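You operate a simulated robot arm through the tools that you are given. There is no shell and no other tool.

You are at the controls of a simulated robot arm. One attempt, no reset.

Task
Press the bake six board under the press plate at 1 to 2 kN.
Fine: plate square on the board, its handle toward the aisle; bed in, then wind the press wheel into the green band; switch warm on and leave it pressing.

The check looks at the end state, three seconds after you hand in, the way a careful person would. Anything else that was tipped, shoved, dropped, spilled or broken makes it a failure.

Robot
A 7-joint arm with a two-finger parallel gripper, fixed in place. Base frame: the origin is at the foot of the arm, x ahead of it, y to its left, z up. Readings come in mm, degrees, newtons and seconds.
Its first joint turns from -166.0 to 166.0 degrees. Payload 3.43 kg.
Tool frame: the origin (TCP) lies between the finger pads and is the grasp point; the fingertips stand 30 mm ahead of it; z points along the fingers, y is the line along which they close. Largest opening 94 mm; finger width 28, thickness 10; the body of the gripper, 50 by 96 mm, starts 55 mm behind the TCP.
Orientation is told as [roll, pitch, yaw] about the base's x, y, z axes, in that order, counted from this pose: with the fingers straight down and closing along the base's y, the tool's x points along the base's -x, its y along +y and its z along -z.

Tools
- The arm moves only by the tool drive_tool. Its argument "moves" is a list of rows, each an object (a shift or turn left out is 0, a gripper value left out holds the last) with "angular": the turn, a rotation vector about the base's x, y, z in units of 120 degrees (1.0 is 120 degrees), a list of three; "travel": the shift along the base's x, y, z in units of 250 mm (1.0 is 250 mm), a list of three; "claw": the opening, from 0 (shut) to 1 (fully open). In form: [{"angular": [wx, wy, wz], "travel": [dx, dy, dz], "claw": claw}, ...]. A call has 1 to 20 rows; each row is the pose to reach, as a shift and turn from the pose commanded when the call began. A call with a number of a shift or a turn outside -1 to 1 is refused whole. Each row takes 0.2 s and may step no farther than 50 mm and 8.6 degrees from the row before; otherwise, or with a gripper value out of range, the whole call is refused. Where a pose cannot be reached the arm comes as near as it can. A force on the tool above 40 N (or 10 N above the force at the start of the call, whichever is more), or a blocked arm, ends the call early, and 0.2 s more pass. The fingers move at their own pace (about 45 mm/s each) and stop on an object; they squeeze with about 38 N. The grip force told is the motor's: it shows also when the fingers shut on nothing. Time passes only in rows, and 0.2 s behind the last, so rows that repeat a pose let the fingers close. The reply holds the time, the measured pose of the TCP, the force on the tool along the base axes, the opening and the grip force, in the units named above and with some noise, with the torque about the TCP (base axes, N m) and any sound that the robot's microphone picked up.
- Cameras (640 x 400 px; columns grow to the right, rows downward): "scene" is fixed at [401.4, 499.7, 1358]; the picture's right is [0.98, 0.18, 0.00], its down [0.18, -0.96, -0.22] and it looks along [-0.04, 0.22, -0.98] (base axes); focal length 214 px, centre (320, 200). "wrist" rides on the gripper at [76, 14, -102] in the tool frame; the picture's right is [-0.18, 0.98, 0.00], its down [-0.75, -0.14, -0.64] and it looks along [-0.63, -0.12, 0.77] (tool axes); focal length 243 px, centre (320, 200). There is no depth. A picture from a camera that has moved, and an enlarged one, comes with that camera's place and axes in the base frame and with its lens.
- snapshot(camera): a new picture of that camera. It takes no simulated time.
- inspect(camera, box): a new picture of the part [left, top, right, bottom] of that camera's present view, enlarged. It takes no simulated time.
- close_job(): hands the job in; it is judged then, once.

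Places have to be worked out from the pictures, the camera data and where the tool is seen. Open the gripper and draw the arm clear of the work before you hand the job in, unless the task says otherwise.

The tools are called after ">>>" as a command line: name --argument value ..., lists and objects as JSON in quotes. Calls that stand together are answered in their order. drive_tool: Moves the arm, as the interface text tells. Its arguments: {"type":"object","properties":{"moves":{"type":"array"}},"required":["moves"]} The other tools are called the same way: snapshot (camera) takes a picture; inspect (camera, box) takes an enlarged picture of a part of a camera's view; close_job () hands the job in.

At the start:

```text
time: 0.0
eef_pos: [-10.9, 511.6, 1200.2]
tcp_rot: [0.0, 0.0, 0.0]
wrist_force: [-0.3, -0.2, 0.6]
ft_torque: [-0.03, -0.01, 0.0]
opening: 94.1
gripper_force: 0.1
```

scene: 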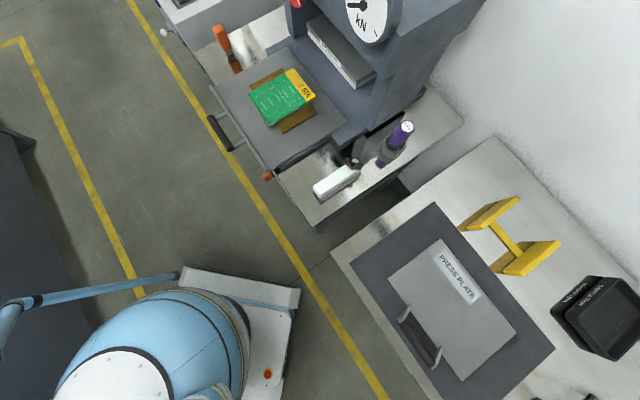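
wrist: 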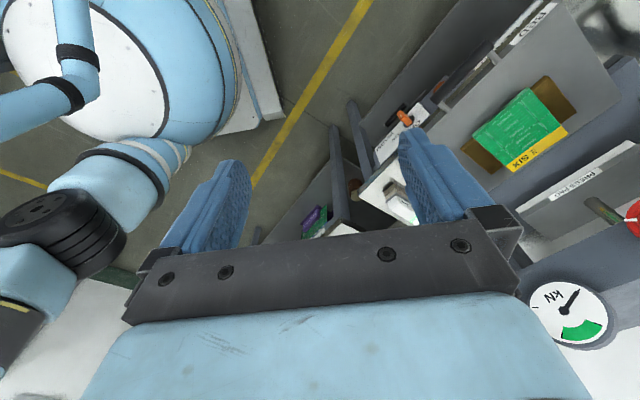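

I'll start by looking closely at the scene picture: the press with the board on its drawer bed, and the press plate on the bench. I'm enlarging the key areas.

>>> inspect --camera "scene" --box '[160, 0, 480, 200]'

>>> inspect --camera "scene" --box '[320, 180, 640, 400]'

>>> inspect --camera "wrist" --box '[320, 0, 640, 200]'

>>> inspect --camera "wrist" --box '[480, 120, 640, 400]'

```text
2.00 times, centred on (320, 100) of scene
camera zoom: at [401.4, 499.7, 1358.0], right [0.98, 0.18, 0.0], down [0.18, -0.96, -0.22], along [-0.04, 0.22, -0.98], focal length 429 px, centre (320, 400)
```

zoom: 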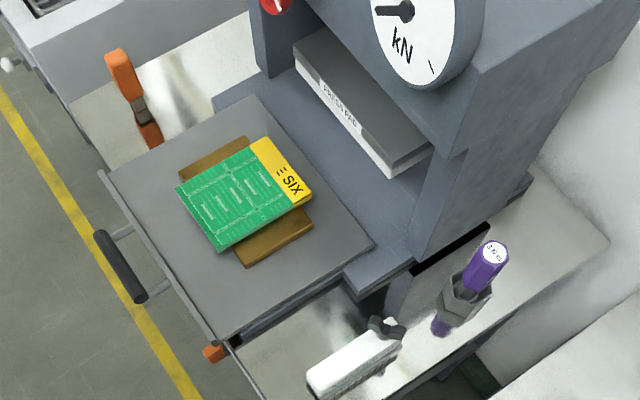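

```text
1.82 times, centred on (480, 290) of scene
camera zoom: at [401.4, 499.7, 1358.0], right [0.98, 0.18, 0.0], down [0.18, -0.96, -0.22], along [-0.04, 0.22, -0.98], focal length 390 px, centre (29, 36)
```

zoom: 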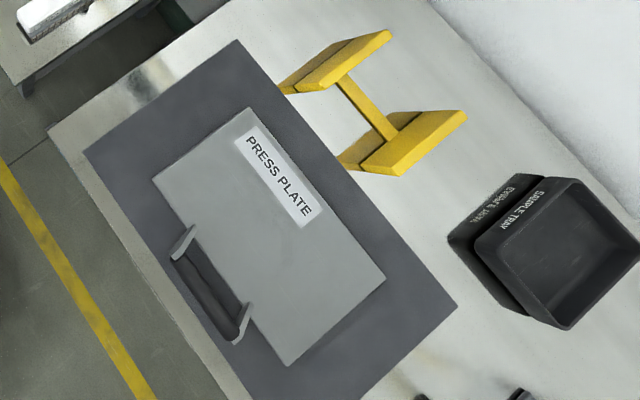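

```text
2.00 times, centred on (480, 100) of wrist
camera zoom: at [-87.9, 526.4, 1304.7], right [0.18, 0.98, 0.0], down [0.75, -0.14, 0.64], along [0.63, -0.12, -0.77], focal length 485 px, centre (0, 400)
```

zoom: 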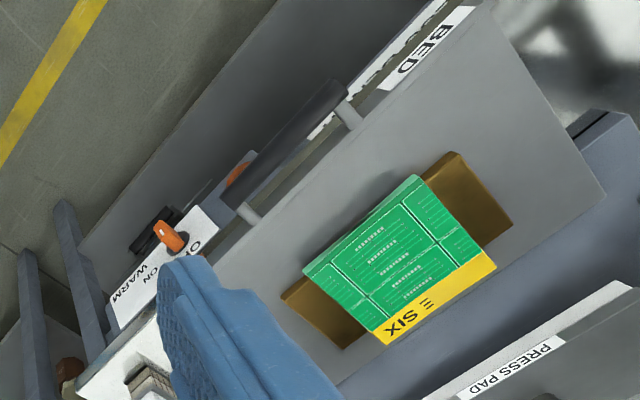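

```text
1.43 times, centred on (560, 260) of wrist
camera zoom: at [-87.9, 526.4, 1304.7], right [0.18, 0.98, 0.0], down [0.75, -0.14, 0.64], along [0.63, -0.12, -0.77], focal length 347 px, centre (-23, 114)
```

zoom: 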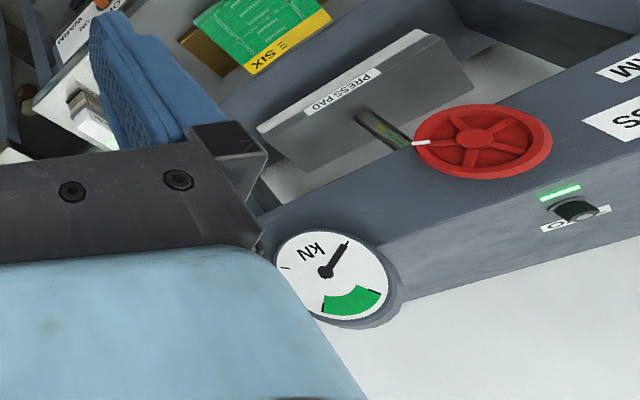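

The board sits on the pulled-out bed and the plate lies on the bench, both turned about 45°. I want better detail of labels, the warm switch and the board before moving.

>>> inspect --camera "scene" --box '[230, 50, 330, 140]'

>>> inspect --camera "wrist" --box '[320, 60, 440, 140]'

>>> inspect --camera "wrist" --box '[260, 150, 440, 260]'

>>> inspect --camera "scene" --box '[280, 0, 480, 120]'

>>> inspect --camera "scene" --box '[370, 220, 550, 390]'

```text
4.44 times, centred on (280, 95) of scene
camera zoom: at [401.4, 499.7, 1358.0], right [0.98, 0.18, 0.0], down [0.18, -0.96, -0.22], along [-0.04, 0.22, -0.98], focal length 953 px, centre (498, 667)
```

zoom: 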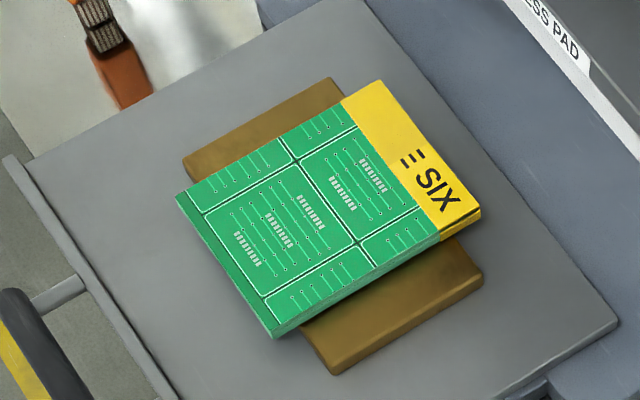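

```text
5.00 times, centred on (380, 100) of wrist
camera zoom: at [-87.9, 526.4, 1304.7], right [0.18, 0.98, 0.0], down [0.75, -0.14, 0.64], along [0.63, -0.12, -0.77], focal length 1213 px, centre (20, 700)
```

zoom: 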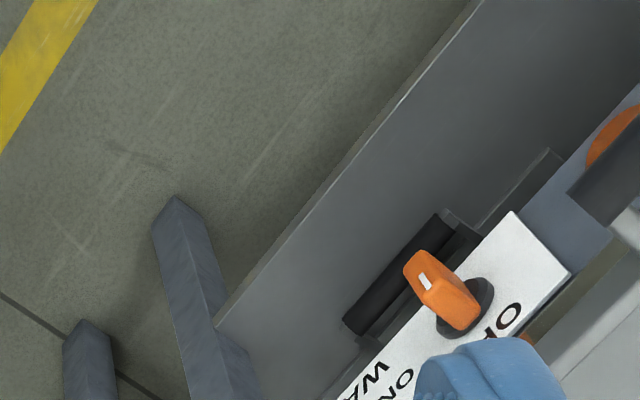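

```text
3.56 times, centred on (350, 205) of wrist
camera zoom: at [-87.9, 526.4, 1304.7], right [0.18, 0.98, 0.0], down [0.75, -0.14, 0.64], along [0.63, -0.12, -0.77], focal length 863 px, centre (213, 182)
```

zoom: 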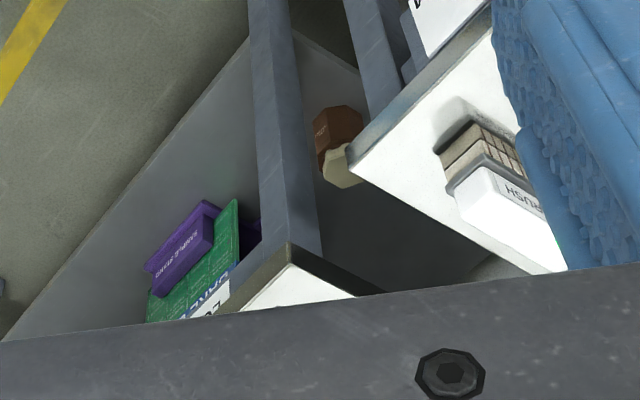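

```text
3.20 times, centred on (380, 60) of scene
camera zoom: at [401.4, 499.7, 1358.0], right [0.98, 0.18, 0.0], down [0.18, -0.96, -0.22], along [-0.04, 0.22, -0.98], focal length 686 px, centre (128, 648)
```

zoom: 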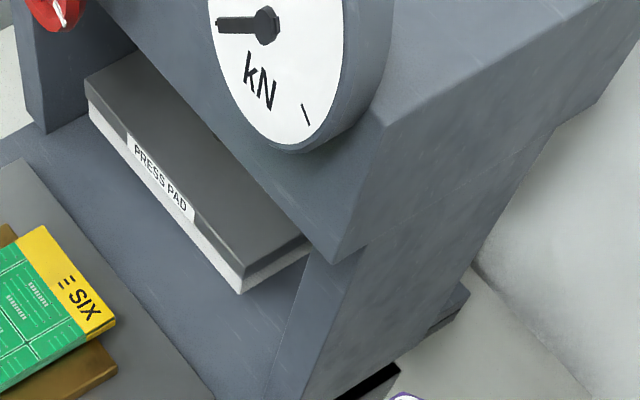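

```text
2.35 times, centred on (460, 305) of scene
camera zoom: at [401.4, 499.7, 1358.0], right [0.98, 0.18, 0.0], down [0.18, -0.96, -0.22], along [-0.04, 0.22, -0.98], focal length 505 px, centre (-9, -47)
```

zoom: 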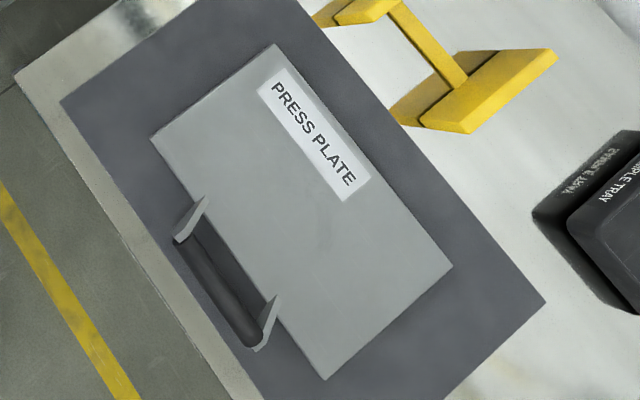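

The board on the bed is marked SIX, the warm switch is near the bed's front-left and the wheel and gauge are on the press front. I'll turn the tool 45° and move ahead to get a front view of the press.

>>> drive_tool --moves '[{"angular": [0, 0, 0.0625], "travel": [0.1, 0, 0], "claw": 1}, {"angular": [0, 0, 0.125], "travel": [0.2, 0, 0]}, {"angular": [0, 0, 0.1875], "travel": [0.3, 0, 0]}, {"angular": [0, 0, 0.25], "travel": [0.4, 0.0, 0]}, {"angular": [0, 0, 0.3125], "travel": [0.5, 0.0, 0]}, {"angular": [0, 0, 0.375], "travel": [0.6, 0.0, 0]}]'

>>> snapshot --camera "wrist"

>>> snapshot --camera "scene"

```text
time: 1.4
eef_pos: [138.7, 511.2, 1201.2]
tcp_rot: [0.0, 0.1, 45.2]
wrist_force: [-0.1, 0.3, 0.7]
ft_torque: [0.01, -0.02, 0.0]
opening: 94.1
gripper_force: 0.2
```

```text
taken
camera wrist: at [74.8, 467.0, 1304.6], right [-0.57, 0.82, 0.0], down [0.63, 0.43, 0.64], along [0.53, 0.36, -0.77], focal length 243 px, centre (320, 200)
```

wrist: 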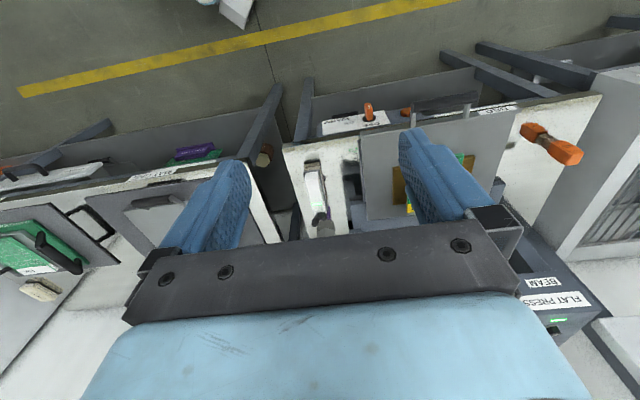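

```text
taken
```

scene: 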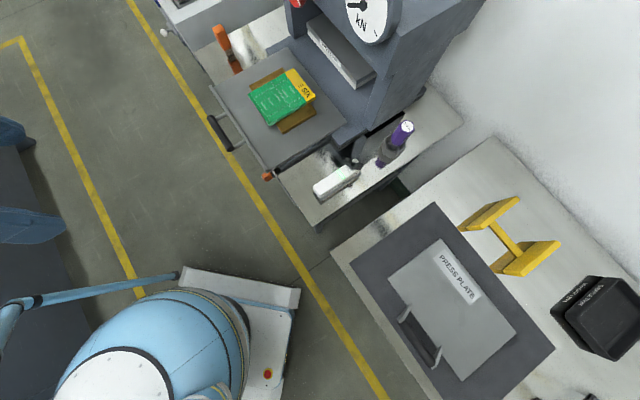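

There's another bench with a green item at the left of this view. I'll enlarge those parts to identify everything.

>>> inspect --camera "wrist" --box '[0, 120, 240, 320]'

>>> inspect --camera "wrist" --box '[280, 80, 640, 240]'

>>> inspect --camera "wrist" --box '[480, 240, 640, 380]'

```text
2.00 times, centred on (120, 220) of wrist
camera zoom: at [74.8, 467.0, 1304.6], right [-0.57, 0.82, 0.0], down [0.63, 0.43, 0.64], along [0.53, 0.36, -0.77], focal length 485 px, centre (720, 160)
```

zoom: 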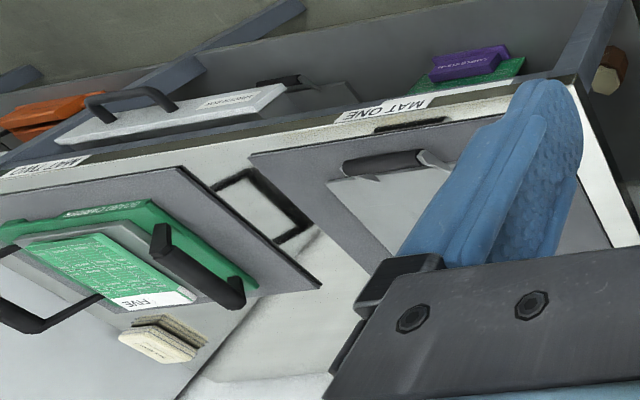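

```text
1.78 times, centred on (460, 160) of wrist
camera zoom: at [74.8, 467.0, 1304.6], right [-0.57, 0.82, 0.0], down [0.63, 0.43, 0.64], along [0.53, 0.36, -0.77], focal length 431 px, centre (71, 271)
```

zoom: 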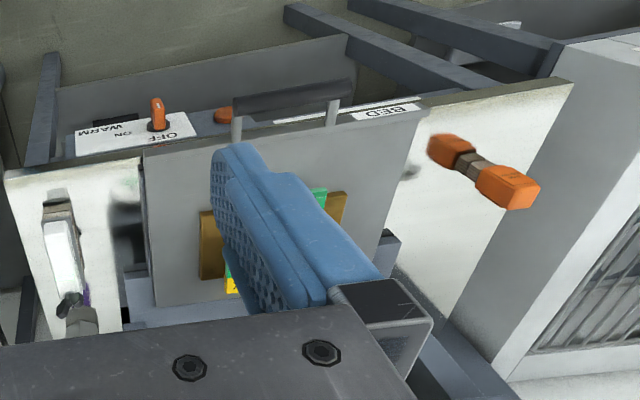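

```text
2.86 times, centred on (560, 310) of wrist
camera zoom: at [74.8, 467.0, 1304.6], right [-0.57, 0.82, 0.0], down [0.63, 0.43, 0.64], along [0.53, 0.36, -0.77], focal length 693 px, centre (-366, -114)
```

zoom: 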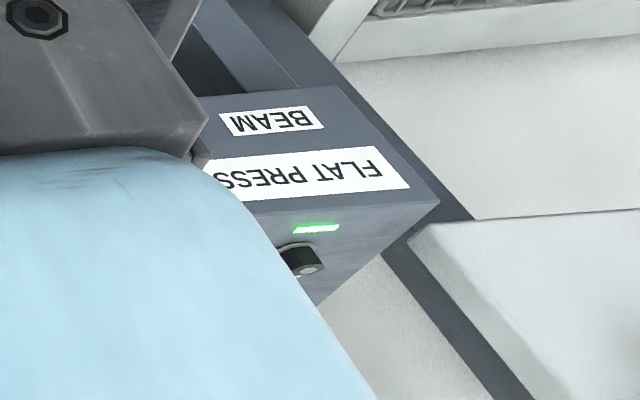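

The plate is on "MAT ONE"; "MAT TWO" holds a FIVE board I should leave alone. I now travel to above the press plate for a close look at its handle.

>>> drive_tool --moves '[{"travel": [0.16, -0.03, -0.02]}, {"travel": [0.32, -0.06, -0.04]}, {"travel": [0.48, -0.09, -0.06]}, {"travel": [0.64, -0.12, -0.08]}, {"travel": [0.8, -0.15, -0.1]}, {"travel": [0.96, -0.18, -0.12]}]'

>>> drive_tool --moves '[{"travel": [0.16, -0.03, -0.04]}, {"travel": [0.32, -0.06, -0.08]}, {"travel": [0.48, -0.09, -0.12]}, {"travel": [0.64, -0.12, -0.16]}, {"travel": [0.8, -0.15, -0.2]}]'

>>> snapshot --camera "wrist"

>>> snapshot --camera "scene"

```text
time: 2.8
eef_pos: [378.4, 466.2, 1171.7]
tcp_rot: [0.0, 0.0, 45.1]
wrist_force: [-0.3, 0.5, -0.2]
ft_torque: [0.0, -0.04, 0.01]
opening: 94.1
gripper_force: 0.1
```

```text
time: 4.0
eef_pos: [579.4, 428.9, 1117.3]
tcp_rot: [0.0, 0.0, 44.9]
wrist_force: [-0.8, 0.5, 0.1]
ft_torque: [0.02, -0.08, 0.04]
opening: 93.7
gripper_force: 0.0
```

```text
taken
camera wrist: at [515.5, 385.0, 1221.4], right [-0.57, 0.82, 0.0], down [0.63, 0.43, 0.64], along [0.53, 0.36, -0.77], focal length 243 px, centre (320, 200)
```

wrist: 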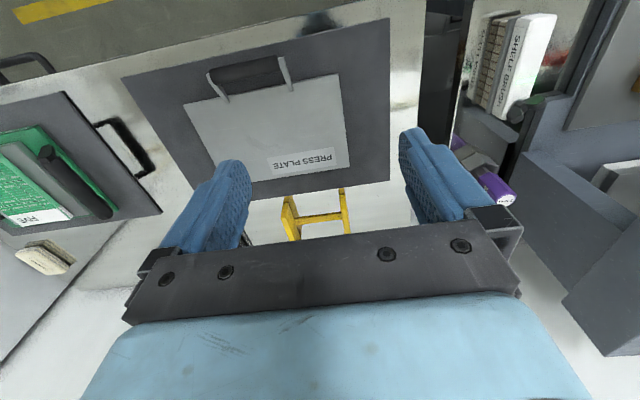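

```text
taken
```

scene: 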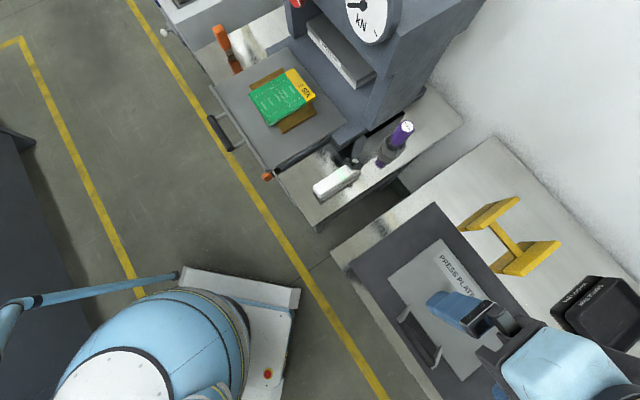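

Now I see the plate well. I'll enlarge the handle area to learn its shape.

>>> inspect --camera "wrist" --box '[160, 20, 400, 220]'

>>> inspect --camera "wrist" --box '[190, 40, 310, 115]'

>>> inspect --camera "wrist" --box '[0, 20, 180, 320]'

>>> inspect --camera "wrist" --box '[400, 0, 640, 200]'

```text
2.00 times, centred on (280, 120) of wrist
camera zoom: at [515.5, 385.0, 1221.4], right [-0.57, 0.82, 0.0], down [0.63, 0.43, 0.64], along [0.53, 0.36, -0.77], focal length 485 px, centre (400, 360)
```

zoom: 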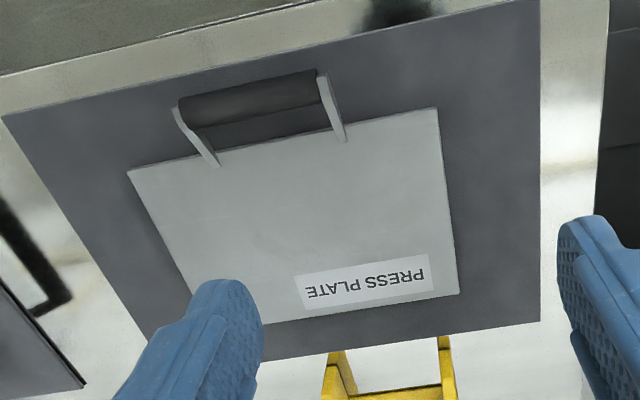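

```text
5.33 times, centred on (250, 78) of wrist
camera zoom: at [515.5, 385.0, 1221.4], right [-0.57, 0.82, 0.0], down [0.63, 0.43, 0.64], along [0.53, 0.36, -0.77], focal length 1294 px, centre (693, 853)
```

zoom: 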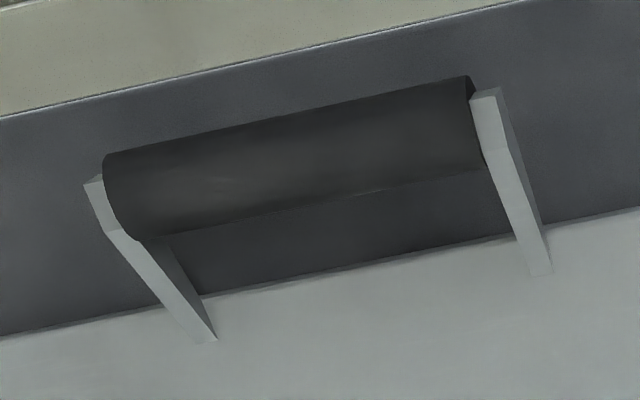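

```text
1.33 times, centred on (90, 170) of wrist
camera zoom: at [515.5, 385.0, 1221.4], right [-0.57, 0.82, 0.0], down [0.63, 0.43, 0.64], along [0.53, 0.36, -0.77], focal length 324 px, centre (627, 240)
```

zoom: 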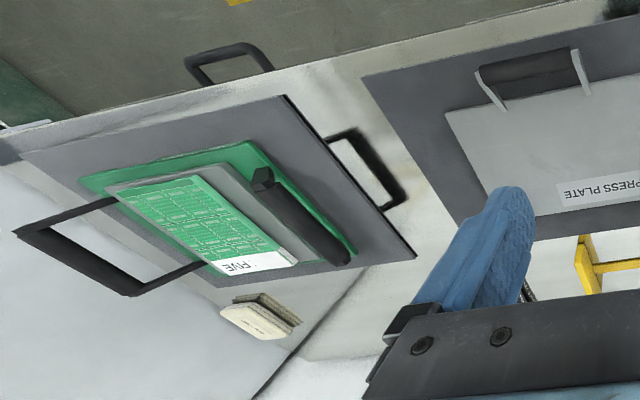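

```text
2.00 times, centred on (520, 100) of wrist
camera zoom: at [515.5, 385.0, 1221.4], right [-0.57, 0.82, 0.0], down [0.63, 0.43, 0.64], along [0.53, 0.36, -0.77], focal length 485 px, centre (-80, 400)
```

zoom: 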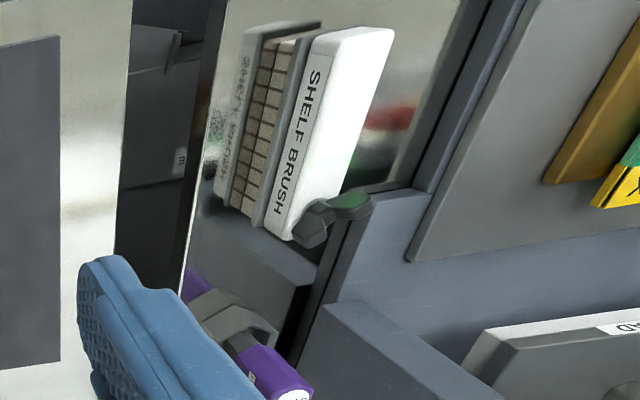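

The handle is a dark round bar about 97 mm long, roughly 38 mm outside the plate's front edge near (640, 342, 840). I'll turn the tool so the fingers close across the bar and hover above it for a side view.

>>> drive_tool --moves '[{"angular": [0, 0, -0.0625], "travel": [0.02, -0.03, -0.03]}, {"angular": [0, 0, -0.125], "travel": [0.04, -0.06, -0.06]}, {"angular": [0, 0, -0.1875], "travel": [0.06, -0.09, -0.09]}, {"angular": [0, 0, -0.25], "travel": [0.08, -0.12, -0.12]}, {"angular": [0, 0, -0.3125], "travel": [0.1, -0.15, -0.15]}, {"angular": [0, 0, -0.375], "travel": [0.12, -0.18, -0.18]}, {"angular": [0, 0, -0.4375], "travel": [0.14, -0.21, -0.21]}, {"angular": [0, 0, -0.5], "travel": [0.16, -0.24, -0.24]}, {"angular": [0, 0, -0.5625], "travel": [0.18, -0.27, -0.27]}, {"angular": [0, 0, -0.625], "travel": [0.2, -0.3, -0.3]}, {"angular": [0, 0, -0.6875], "travel": [0.22, -0.33, -0.33]}, {"angular": [0, 0, -0.75], "travel": [0.24, -0.35, -0.36]}, {"angular": [0, 0, -0.75], "travel": [0.24, -0.35, -0.5]}]'

>>> snapshot --camera "wrist"

>>> snapshot --camera "scene"

```text
time: 6.8
eef_pos: [641.4, 340.7, 997.2]
tcp_rot: [0.0, 0.1, -45.1]
wrist_force: [0.6, -0.3, 0.0]
ft_torque: [-0.01, 0.01, 0.01]
opening: 94.0
gripper_force: 0.0
```

```text
taken
camera wrist: at [598.0, 404.5, 1100.8], right [0.83, 0.56, 0.0], down [0.43, -0.63, 0.64], along [0.36, -0.53, -0.77], focal length 243 px, centre (320, 200)
```

wrist: 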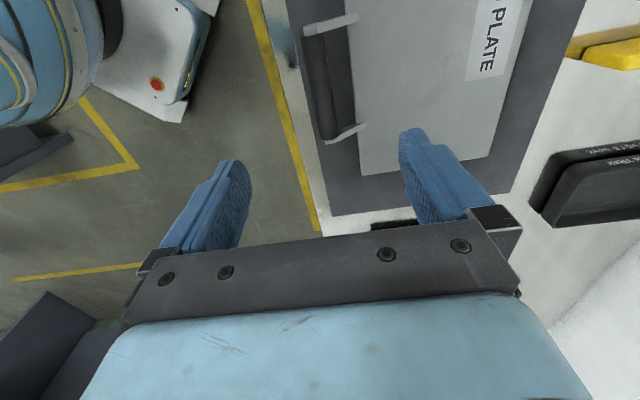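

```text
taken
```

scene: 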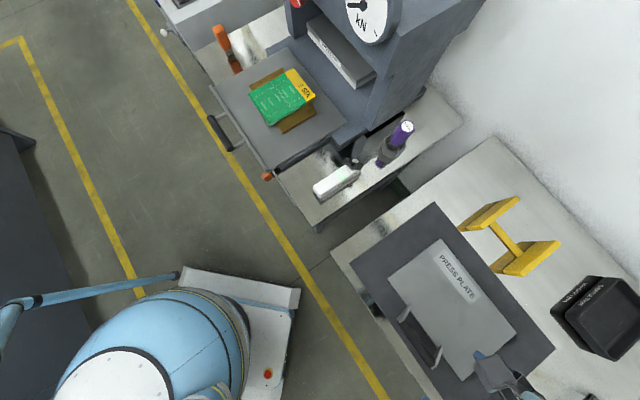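

I'll enlarge the handle in this view to triangulate its position and height precisely.

>>> inspect --camera "wrist" --box '[270, 0, 430, 180]'

>>> inspect --camera "scene" --box '[380, 280, 480, 380]'

```text
2.22 times, centred on (350, 90) of wrist
camera zoom: at [598.0, 404.5, 1100.8], right [0.83, 0.56, 0.0], down [0.43, -0.63, 0.64], along [0.36, -0.53, -0.77], focal length 539 px, centre (253, 444)
```

zoom: 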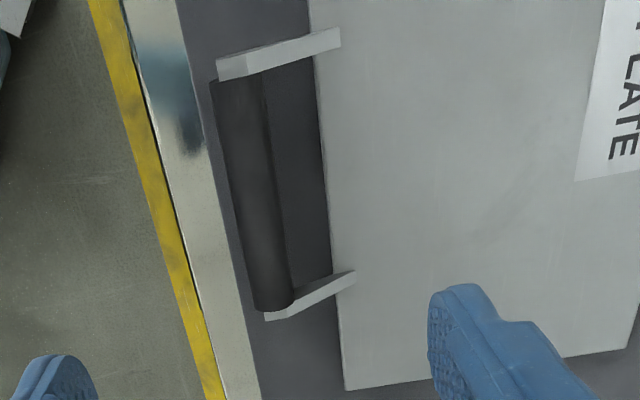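

```text
4.00 times, centred on (430, 330) of scene
camera zoom: at [401.4, 499.7, 1358.0], right [0.98, 0.18, 0.0], down [0.18, -0.96, -0.22], along [-0.04, 0.22, -0.98], focal length 858 px, centre (-120, -320)
```

zoom: 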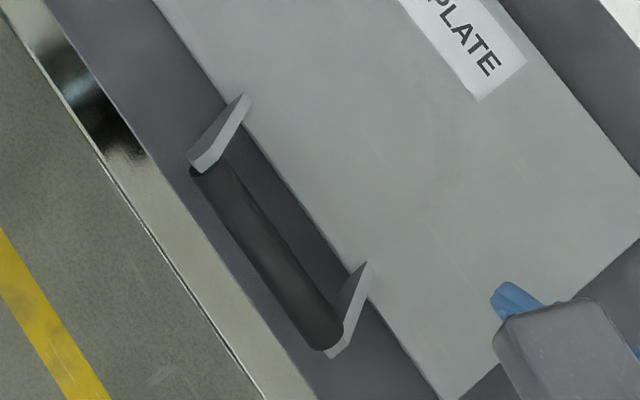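

The bar's centre comes out near (642, 343.5, 840), and the plate top near z 805. I narrow the fingers to about 40 mm (so the inner finger fits between bar and plate) and descend to just above the bar.

>>> drive_tool --moves '[{"travel": [0.004, 0.012, -0.15], "claw": 0.43}, {"travel": [0.004, 0.012, -0.3], "claw": 0.43}, {"travel": [0.004, 0.012, -0.42], "claw": 0.43}, {"travel": [0.004, 0.012, -0.42], "claw": 0.43}]'

>>> snapshot --camera "wrist"

>>> snapshot --camera "scene"

```text
time: 7.8
eef_pos: [639.6, 346.4, 891.6]
tcp_rot: [0.0, 0.0, -45.0]
wrist_force: [-0.4, 0.5, -0.6]
ft_torque: [-0.01, 0.01, 0.0]
opening: 40.4
gripper_force: 0.1
```

```text
taken
camera wrist: at [596.9, 409.5, 994.2], right [0.83, 0.56, 0.0], down [0.43, -0.63, 0.64], along [0.36, -0.53, -0.77], focal length 243 px, centre (320, 200)
```

wrist: 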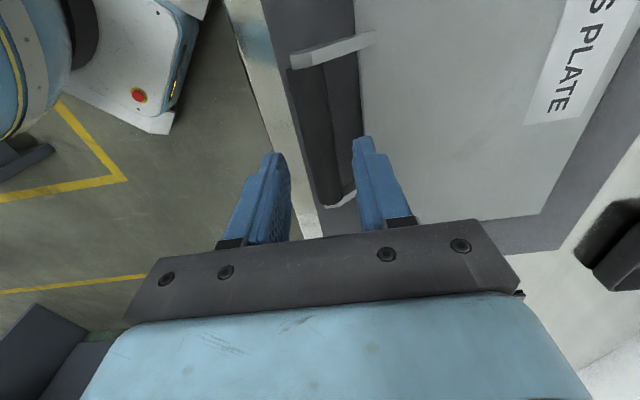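

```text
taken
```

scene: 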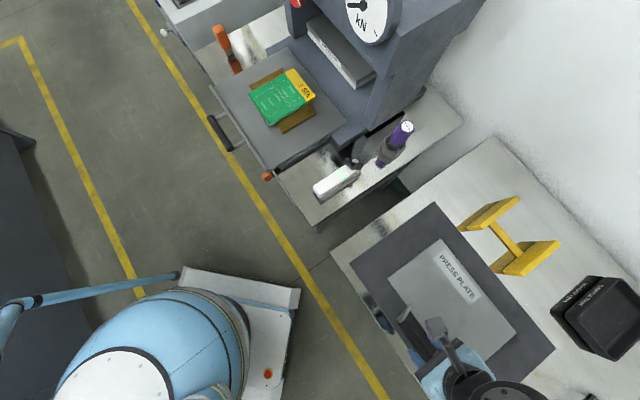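

The bar lies between the fingers; I'll zoom in to check the centring before going down.

>>> inspect --camera "wrist" --box '[230, 20, 430, 240]'

>>> inspect --camera "scene" --box '[380, 280, 480, 380]'

```text
1.82 times, centred on (330, 130) of wrist
camera zoom: at [596.9, 409.5, 994.2], right [0.83, 0.56, 0.0], down [0.43, -0.63, 0.64], along [0.36, -0.53, -0.77], focal length 441 px, centre (302, 327)
```

zoom: 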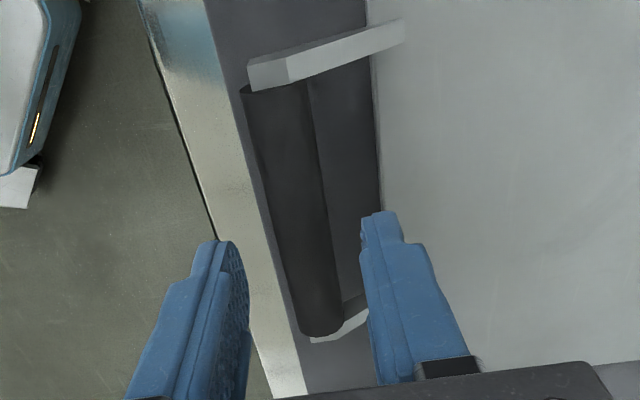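

```text
4.00 times, centred on (430, 330) of scene
camera zoom: at [401.4, 499.7, 1358.0], right [0.98, 0.18, 0.0], down [0.18, -0.96, -0.22], along [-0.04, 0.22, -0.98], focal length 858 px, centre (-120, -320)
```

zoom: 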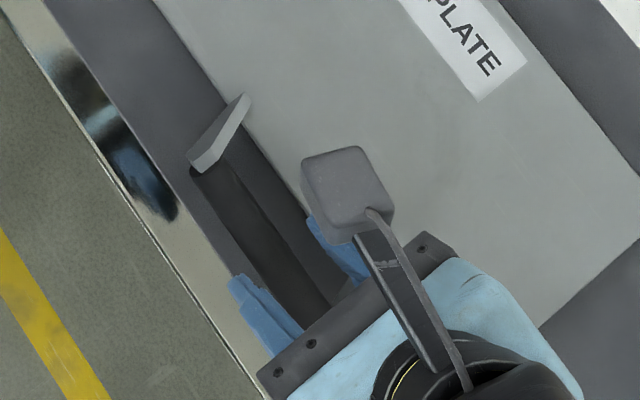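

The bar is centred between the fingers. I descend about 55 mm to put the bar in the pads, then close the gripper.

>>> drive_tool --moves '[{"travel": [0, 0, -0.1], "claw": 0.43}, {"travel": [0, 0, -0.18]}, {"travel": [0, 0, -0.22]}, {"travel": [0, 0, -0.22], "claw": 0.2}, {"travel": [0, 0, -0.22], "claw": 0.0}, {"travel": [0, 0, -0.22], "claw": 0.0}, {"travel": [0, 0, -0.22], "claw": 0.0}]'

>>> snapshot --camera "wrist"

```text
time: 9.4
eef_pos: [638.6, 345.5, 835.9]
tcp_rot: [0.0, 0.0, -45.0]
wrist_force: [3.6, 1.4, 16.8]
ft_torque: [-0.27, 0.11, -0.01]
opening: 26.5
gripper_force: 38.0
```

```text
taken
camera wrist: at [595.9, 408.5, 938.6], right [0.83, 0.56, 0.0], down [0.43, -0.63, 0.64], along [0.36, -0.53, -0.77], focal length 243 px, centre (320, 200)
```

wrist: 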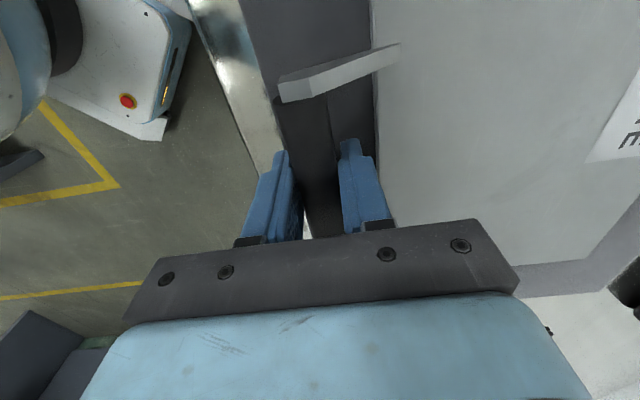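

The fingers have closed on a 26.5 mm bar with 38 N, and there's 17 N upward on the tool, perhaps the fingertips touching the mat. I lift 15 mm gently and watch the force to judge the plate's weight.

>>> drive_tool --moves '[{"travel": [0, 0, 0.02], "claw": 0.0}, {"travel": [0, 0, 0.04]}, {"travel": [0, 0, 0.06]}, {"travel": [0, 0, 0.06]}]'

>>> snapshot --camera "wrist"

>>> snapshot --camera "scene"

```text
time: 10.4
eef_pos: [638.9, 343.9, 852.6]
tcp_rot: [-0.1, 0.1, -45.0]
wrist_force: [1.1, 0.4, -4.5]
ft_torque: [-0.36, 0.38, -0.01]
opening: 26.5
gripper_force: 37.4
```

```text
taken
camera wrist: at [596.8, 408.6, 954.7], right [0.83, 0.56, 0.0], down [0.43, -0.63, 0.64], along [0.36, -0.53, -0.77], focal length 243 px, centre (320, 200)
```

wrist: 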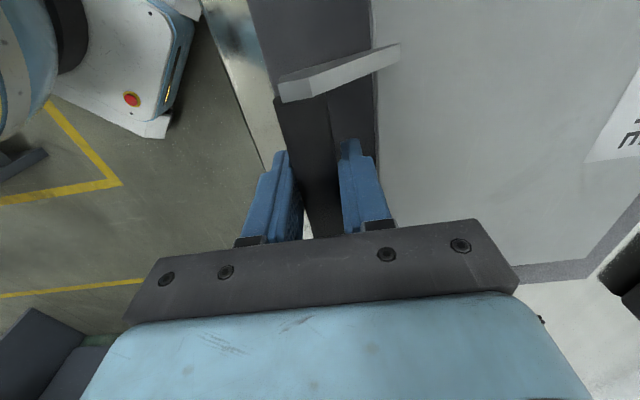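

```text
taken
```

scene: 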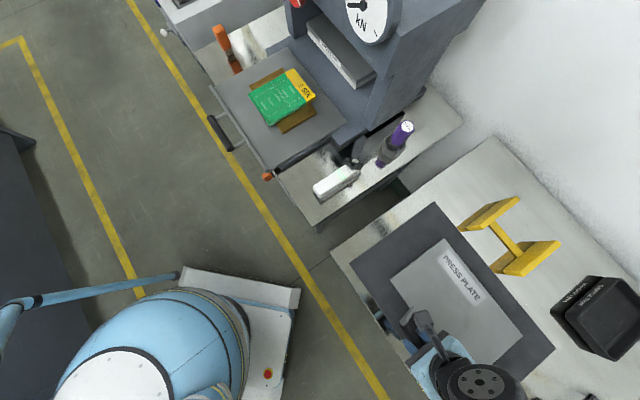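

The plate is fully lifted: only about 4.5 N with 0.5 N·m about the bar, so it is light (≈0.46 kg) and friction holds it level. I raise it another 100 mm smoothly and check for droop.

>>> drive_tool --moves '[{"travel": [0, 0, 0.03], "claw": 0.0}, {"travel": [0, 0, 0.08]}, {"travel": [0, 0, 0.15]}, {"travel": [0, 0, 0.23]}, {"travel": [0, 0, 0.31]}, {"travel": [0, 0, 0.37]}, {"travel": [0, 0, 0.4]}, {"travel": [0, 0, 0.4]}]'

>>> snapshot --camera "wrist"

>>> snapshot --camera "scene"

```text
time: 12.2
eef_pos: [638.9, 345.6, 950.9]
tcp_rot: [0.0, 0.0, -45.0]
wrist_force: [1.4, 0.1, -4.6]
ft_torque: [-0.38, 0.34, 0.0]
opening: 26.4
gripper_force: 37.9
```

```text
taken
camera wrist: at [595.9, 410.1, 1053.8], right [0.83, 0.56, 0.0], down [0.43, -0.63, 0.64], along [0.36, -0.53, -0.77], focal length 243 px, centre (320, 200)
```

wrist: 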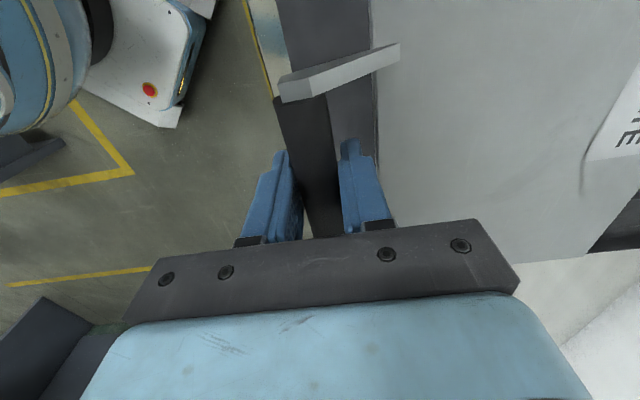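

```text
taken
```

scene: 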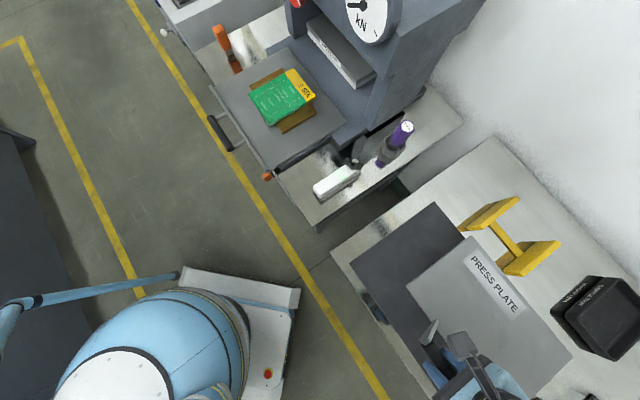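

The plate appears steady. I'll enlarge the scene view to check that the plate hangs level.

>>> inspect --camera "scene" --box '[390, 220, 590, 400]'

>>> inspect --camera "scene" --box '[200, 60, 340, 190]'

```text
2.22 times, centred on (490, 310) of scene
camera zoom: at [401.4, 499.7, 1358.0], right [0.98, 0.18, 0.0], down [0.18, -0.96, -0.22], along [-0.04, 0.22, -0.98], focal length 477 px, centre (-58, -44)
```

zoom: 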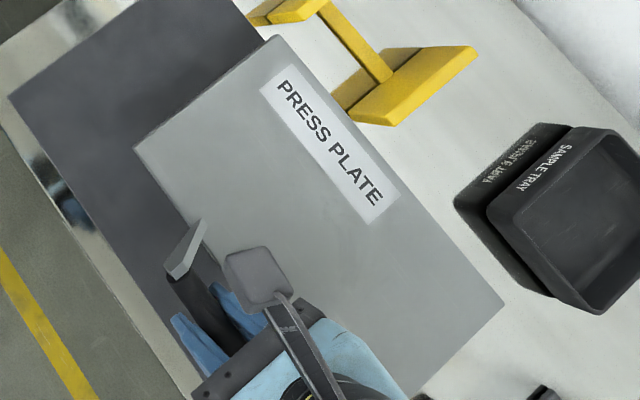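

```text
3.08 times, centred on (270, 125) of scene
camera zoom: at [401.4, 499.7, 1358.0], right [0.98, 0.18, 0.0], down [0.18, -0.96, -0.22], along [-0.04, 0.22, -0.98], focal length 660 px, centre (474, 431)
```

zoom: 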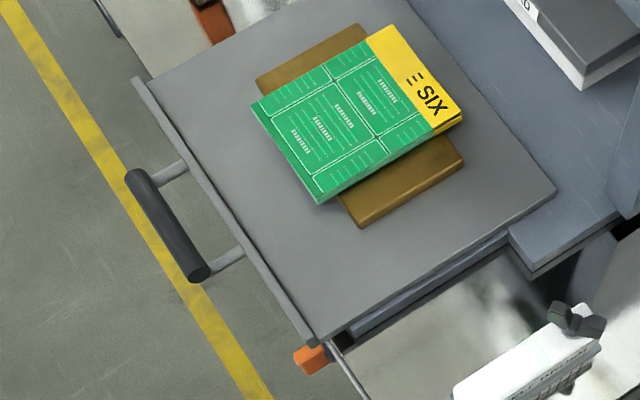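

The plate is level within about 2°. The path to the board is nearly parallel to the bench front and clears the bottle, so I carry the plate toward the press in smooth stages.

>>> drive_tool --moves '[{"travel": [-0.041, 0.039, 0], "claw": 0.0}, {"travel": [-0.124, 0.117, 0]}, {"travel": [-0.22, 0.207, 0]}, {"travel": [-0.316, 0.298, 0]}, {"travel": [-0.413, 0.389, 0]}, {"travel": [-0.509, 0.48, 0]}, {"travel": [-0.592, 0.557, 0]}, {"travel": [-0.654, 0.616, 0]}, {"travel": [-0.688, 0.648, 0]}, {"travel": [-0.688, 0.648, 0]}]'

>>> snapshot --camera "wrist"

>>> snapshot --camera "scene"

```text
time: 14.4
eef_pos: [466.9, 507.4, 950.3]
tcp_rot: [0.0, 0.0, -45.0]
wrist_force: [0.1, -0.4, -5.3]
ft_torque: [-0.36, 0.36, 0.04]
opening: 26.3
gripper_force: 38.7
```

```text
taken
camera wrist: at [424.6, 570.4, 1053.5], right [0.83, 0.56, 0.0], down [0.43, -0.63, 0.64], along [0.36, -0.53, -0.77], focal length 243 px, centre (320, 200)
```

wrist: 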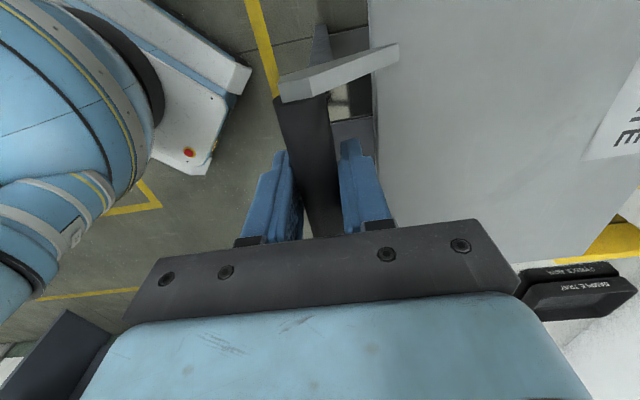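

```text
taken
```

scene: 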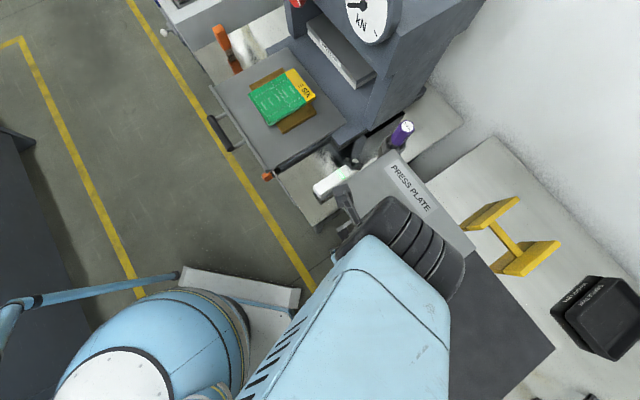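

The plate is still firmly held. I carry on with the second third of the transfer.

>>> drive_tool --moves '[{"travel": [-0.041, 0.039, 0], "claw": 0.0}, {"travel": [-0.124, 0.117, 0]}, {"travel": [-0.22, 0.207, 0]}, {"travel": [-0.316, 0.298, 0]}, {"travel": [-0.413, 0.389, 0]}, {"travel": [-0.509, 0.48, 0]}, {"travel": [-0.592, 0.557, 0]}, {"travel": [-0.654, 0.616, 0]}, {"travel": [-0.688, 0.648, 0]}, {"travel": [-0.688, 0.648, 0]}]'

>>> snapshot --camera "wrist"

>>> snapshot --camera "scene"

```text
time: 16.6
eef_pos: [296.5, 667.3, 950.3]
tcp_rot: [0.1, 0.0, -45.0]
wrist_force: [0.7, 0.3, -4.5]
ft_torque: [-0.34, 0.36, 0.02]
opening: 26.1
gripper_force: 37.8
```

```text
taken
camera wrist: at [252.2, 731.6, 1052.6], right [0.83, 0.56, 0.0], down [0.43, -0.63, 0.64], along [0.36, -0.53, -0.77], focal length 243 px, centre (320, 200)
```

wrist: 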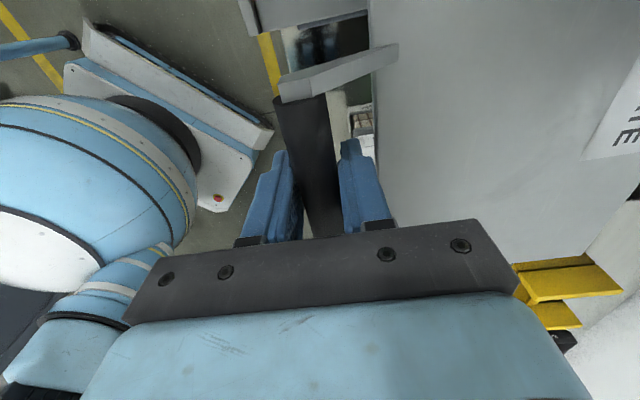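

```text
taken
```

scene: 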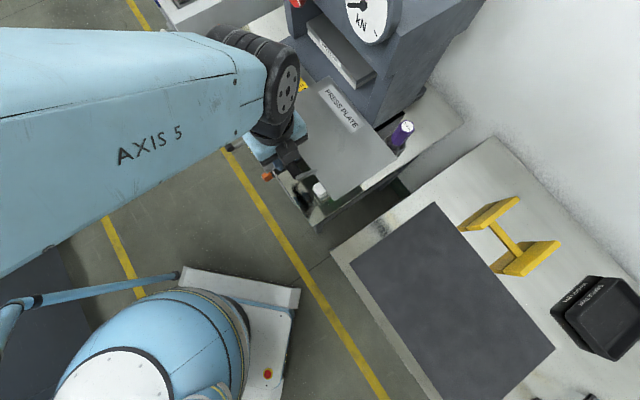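

Two thirds done; the plate is still held level. I now bring it over the board at the same height.

>>> drive_tool --moves '[{"travel": [-0.041, 0.039, 0], "claw": 0.0}, {"travel": [-0.124, 0.117, 0]}, {"travel": [-0.22, 0.207, 0]}, {"travel": [-0.316, 0.298, 0]}, {"travel": [-0.413, 0.389, 0]}, {"travel": [-0.509, 0.48, 0]}, {"travel": [-0.592, 0.557, 0]}, {"travel": [-0.654, 0.616, 0]}, {"travel": [-0.687, 0.648, 0]}, {"travel": [-0.687, 0.648, 0]}]'

>>> snapshot --camera "wrist"

>>> snapshot --camera "scene"

```text
time: 18.8
eef_pos: [121.4, 829.4, 952.3]
tcp_rot: [0.0, -0.1, -45.0]
wrist_force: [0.3, 0.1, -4.8]
ft_torque: [-0.35, 0.33, -0.04]
opening: 26.4
gripper_force: 38.3
```

```text
taken
camera wrist: at [79.8, 892.7, 1053.8], right [0.83, 0.56, 0.0], down [0.43, -0.63, 0.64], along [0.36, -0.53, -0.77], focal length 243 px, centre (320, 200)
```

wrist: 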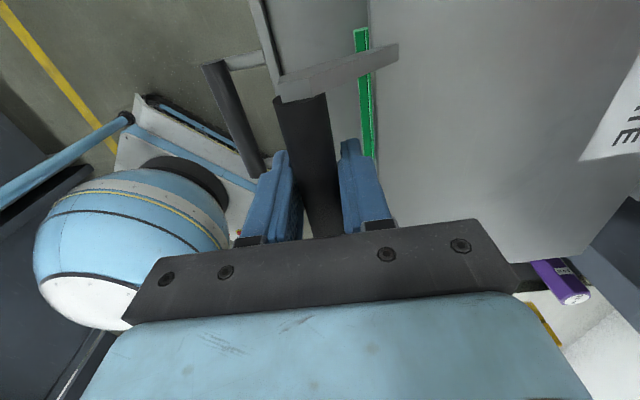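

```text
taken
```

scene: 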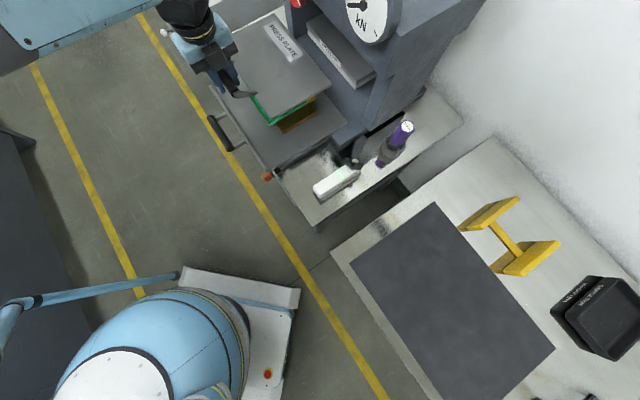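

I can see the board's green front edge just ahead of the plate's front edge. I'll enlarge both views to refine alignment before lowering.

>>> inspect --camera "wrist" --box '[300, 0, 460, 180]'

>>> inspect --camera "scene" --box '[190, 10, 350, 160]'

```text
2.22 times, centred on (380, 90) of wrist
camera zoom: at [79.8, 892.7, 1053.8], right [0.83, 0.56, 0.0], down [0.43, -0.63, 0.64], along [0.36, -0.53, -0.77], focal length 539 px, centre (187, 444)
```

zoom: 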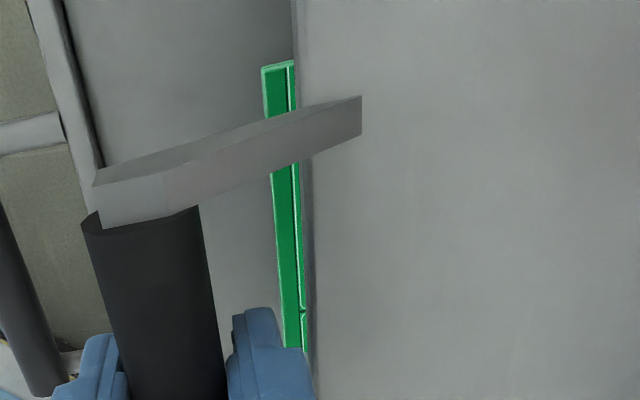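

```text
2.67 times, centred on (270, 85) of scene
camera zoom: at [401.4, 499.7, 1358.0], right [0.98, 0.18, 0.0], down [0.18, -0.96, -0.22], along [-0.04, 0.22, -0.98], focal length 572 px, centre (453, 507)
```

zoom: 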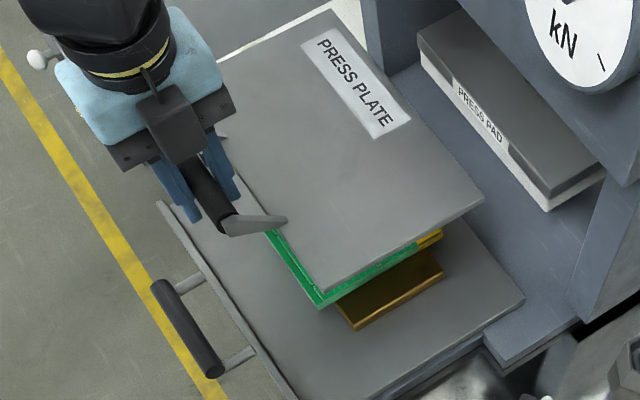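

The depth alignment is within a few mm and the edges are parallel within about 1°. The plate sits roughly 5 mm too far to the press's left, so I shift it slightly while lowering to about 20 mm above the board.

>>> drive_tool --moves '[{"travel": [0.003, -0.003, -0.03], "claw": 0.0}, {"travel": [0.007, -0.007, -0.08]}, {"travel": [0.014, -0.014, -0.14]}, {"travel": [0.014, -0.014, -0.21]}, {"travel": [0.014, -0.014, -0.27]}, {"travel": [0.014, -0.014, -0.32]}, {"travel": [0.014, -0.014, -0.34]}, {"travel": [0.014, -0.014, -0.34]}]'

>>> inspect --camera "wrist" --box '[300, 0, 460, 180]'

>>> inspect --camera "scene" --box '[190, 10, 350, 160]'

```text
time: 20.6
eef_pos: [125.9, 828.5, 865.6]
tcp_rot: [0.0, 0.0, -44.9]
wrist_force: [0.0, -0.1, -4.5]
ft_torque: [-0.35, 0.37, -0.01]
opening: 26.3
gripper_force: 37.5
```

```text
2.22 times, centred on (380, 90) of wrist
camera zoom: at [82.6, 891.5, 967.7], right [0.83, 0.56, 0.0], down [0.43, -0.63, 0.64], along [0.36, -0.53, -0.77], focal length 539 px, centre (187, 444)
```

zoom: 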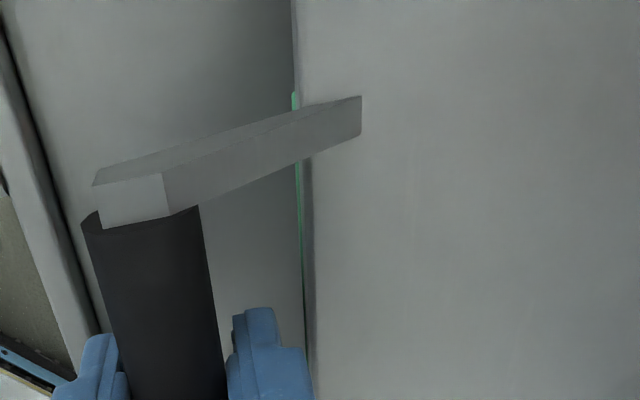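

```text
2.67 times, centred on (270, 85) of scene
camera zoom: at [401.4, 499.7, 1358.0], right [0.98, 0.18, 0.0], down [0.18, -0.96, -0.22], along [-0.04, 0.22, -0.98], focal length 572 px, centre (453, 507)
```

zoom: 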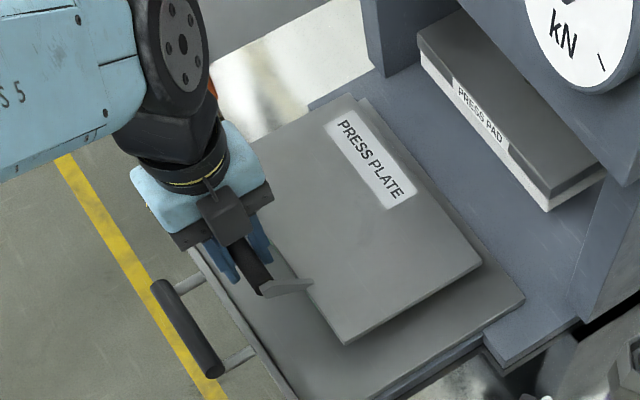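

Wrist view says I should go about 3–5 mm further right, scene view disagrees by a similar amount, so I take a small 3 mm correction and lower 10 mm, watching the force.

>>> drive_tool --moves '[{"travel": [0.004, -0.004, -0.01], "claw": 0.0}, {"travel": [0.008, -0.008, -0.02]}, {"travel": [0.008, -0.008, -0.03]}, {"travel": [0.008, -0.008, -0.04]}, {"travel": [0.008, -0.008, -0.04]}]'

>>> inspect --camera "scene" --box '[190, 10, 350, 160]'

>>> inspect --camera "wrist" --box '[300, 0, 460, 180]'

```text
time: 21.8
eef_pos: [127.0, 826.2, 857.2]
tcp_rot: [0.0, 0.0, -45.0]
wrist_force: [0.0, -0.2, -4.5]
ft_torque: [-0.38, 0.34, -0.02]
opening: 26.3
gripper_force: 37.6
```

```text
2.67 times, centred on (270, 85) of scene
camera zoom: at [401.4, 499.7, 1358.0], right [0.98, 0.18, 0.0], down [0.18, -0.96, -0.22], along [-0.04, 0.22, -0.98], focal length 572 px, centre (453, 507)
```

zoom: 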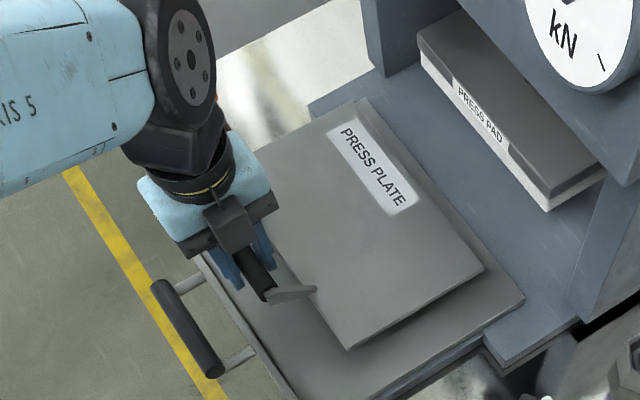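

```text
2.22 times, centred on (380, 90) of wrist
camera zoom: at [84.7, 890.0, 959.6], right [0.83, 0.56, 0.0], down [0.43, -0.63, 0.64], along [0.36, -0.53, -0.77], focal length 539 px, centre (187, 444)
```

zoom: 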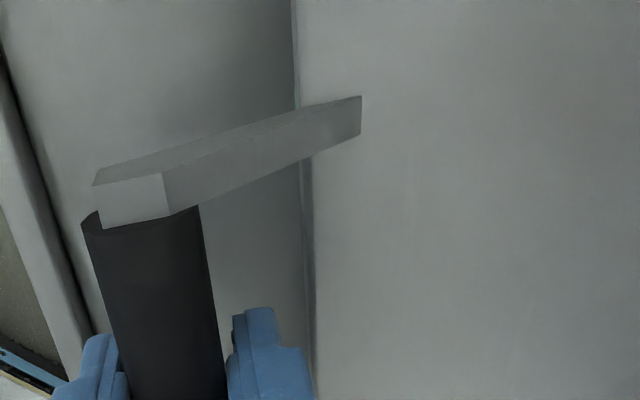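

No contact yet and the board's front edge has just disappeared under the plate's edge, as expected for a centred plate. I lower another 8 mm in small steps.

>>> drive_tool --moves '[{"travel": [0, 0, -0.008], "claw": 0.0}, {"travel": [0, 0, -0.016]}, {"travel": [0, 0, -0.024]}, {"travel": [0, 0, -0.032]}, {"travel": [0, 0, -0.032]}]'

```text
time: 23.0
eef_pos: [126.6, 826.4, 848.5]
tcp_rot: [0.0, 0.0, -45.0]
wrist_force: [0.0, 0.1, -5.6]
ft_torque: [-0.35, 0.36, 0.02]
opening: 26.4
gripper_force: 38.2
```

Still carrying the full weight at z ≈ 848. I continue down in 1.5 mm steps.

>>> drive_tool --moves '[{"travel": [0, 0, -0.006], "claw": 0.0}, {"travel": [0, 0, -0.012]}, {"travel": [0, 0, -0.018]}, {"travel": [0, 0, -0.018]}]'

```text
time: 24.0
eef_pos: [126.3, 826.9, 844.6]
tcp_rot: [0.0, 0.0, -45.0]
wrist_force: [-0.5, 1.2, 0.9]
ft_torque: [0.64, -0.13, 0.19]
opening: 26.3
gripper_force: 38.2
```

The far edge of the plate touched first (torque reversed about the bar), so it droops a degree or two. I tilt the tool 1.5° about the bar to level the plate and lower a little to bring it flat.

>>> drive_tool --moves '[{"angular": [0.0044, -0.0044, 0], "travel": [0, 0, 0], "claw": 0.0}, {"angular": [0.0088, -0.0088, 0], "travel": [0, 0, 0]}, {"angular": [0.0088, -0.0088, 0], "travel": [0, 0, 0]}]'

```text
time: 24.8
eef_pos: [130.1, 826.2, 843.6]
tcp_rot: [1.5, 0.0, -44.9]
wrist_force: [-0.3, -0.3, -4.9]
ft_torque: [-0.37, 0.39, -0.01]
opening: 26.2
gripper_force: 37.5
```

Contact is lost again after levelling, so the plate hangs free just above the board. I lower in 1 mm steps.

>>> drive_tool --moves '[{"travel": [0, 0, -0.004], "claw": 0.0}, {"travel": [0, 0, -0.008]}, {"travel": [0, 0, -0.008]}]'

```text
time: 25.6
eef_pos: [128.9, 825.6, 842.9]
tcp_rot: [1.5, 0.0, -45.0]
wrist_force: [-1.3, 1.1, 0.0]
ft_torque: [-0.19, 0.22, 0.13]
opening: 26.3
gripper_force: 38.2
```

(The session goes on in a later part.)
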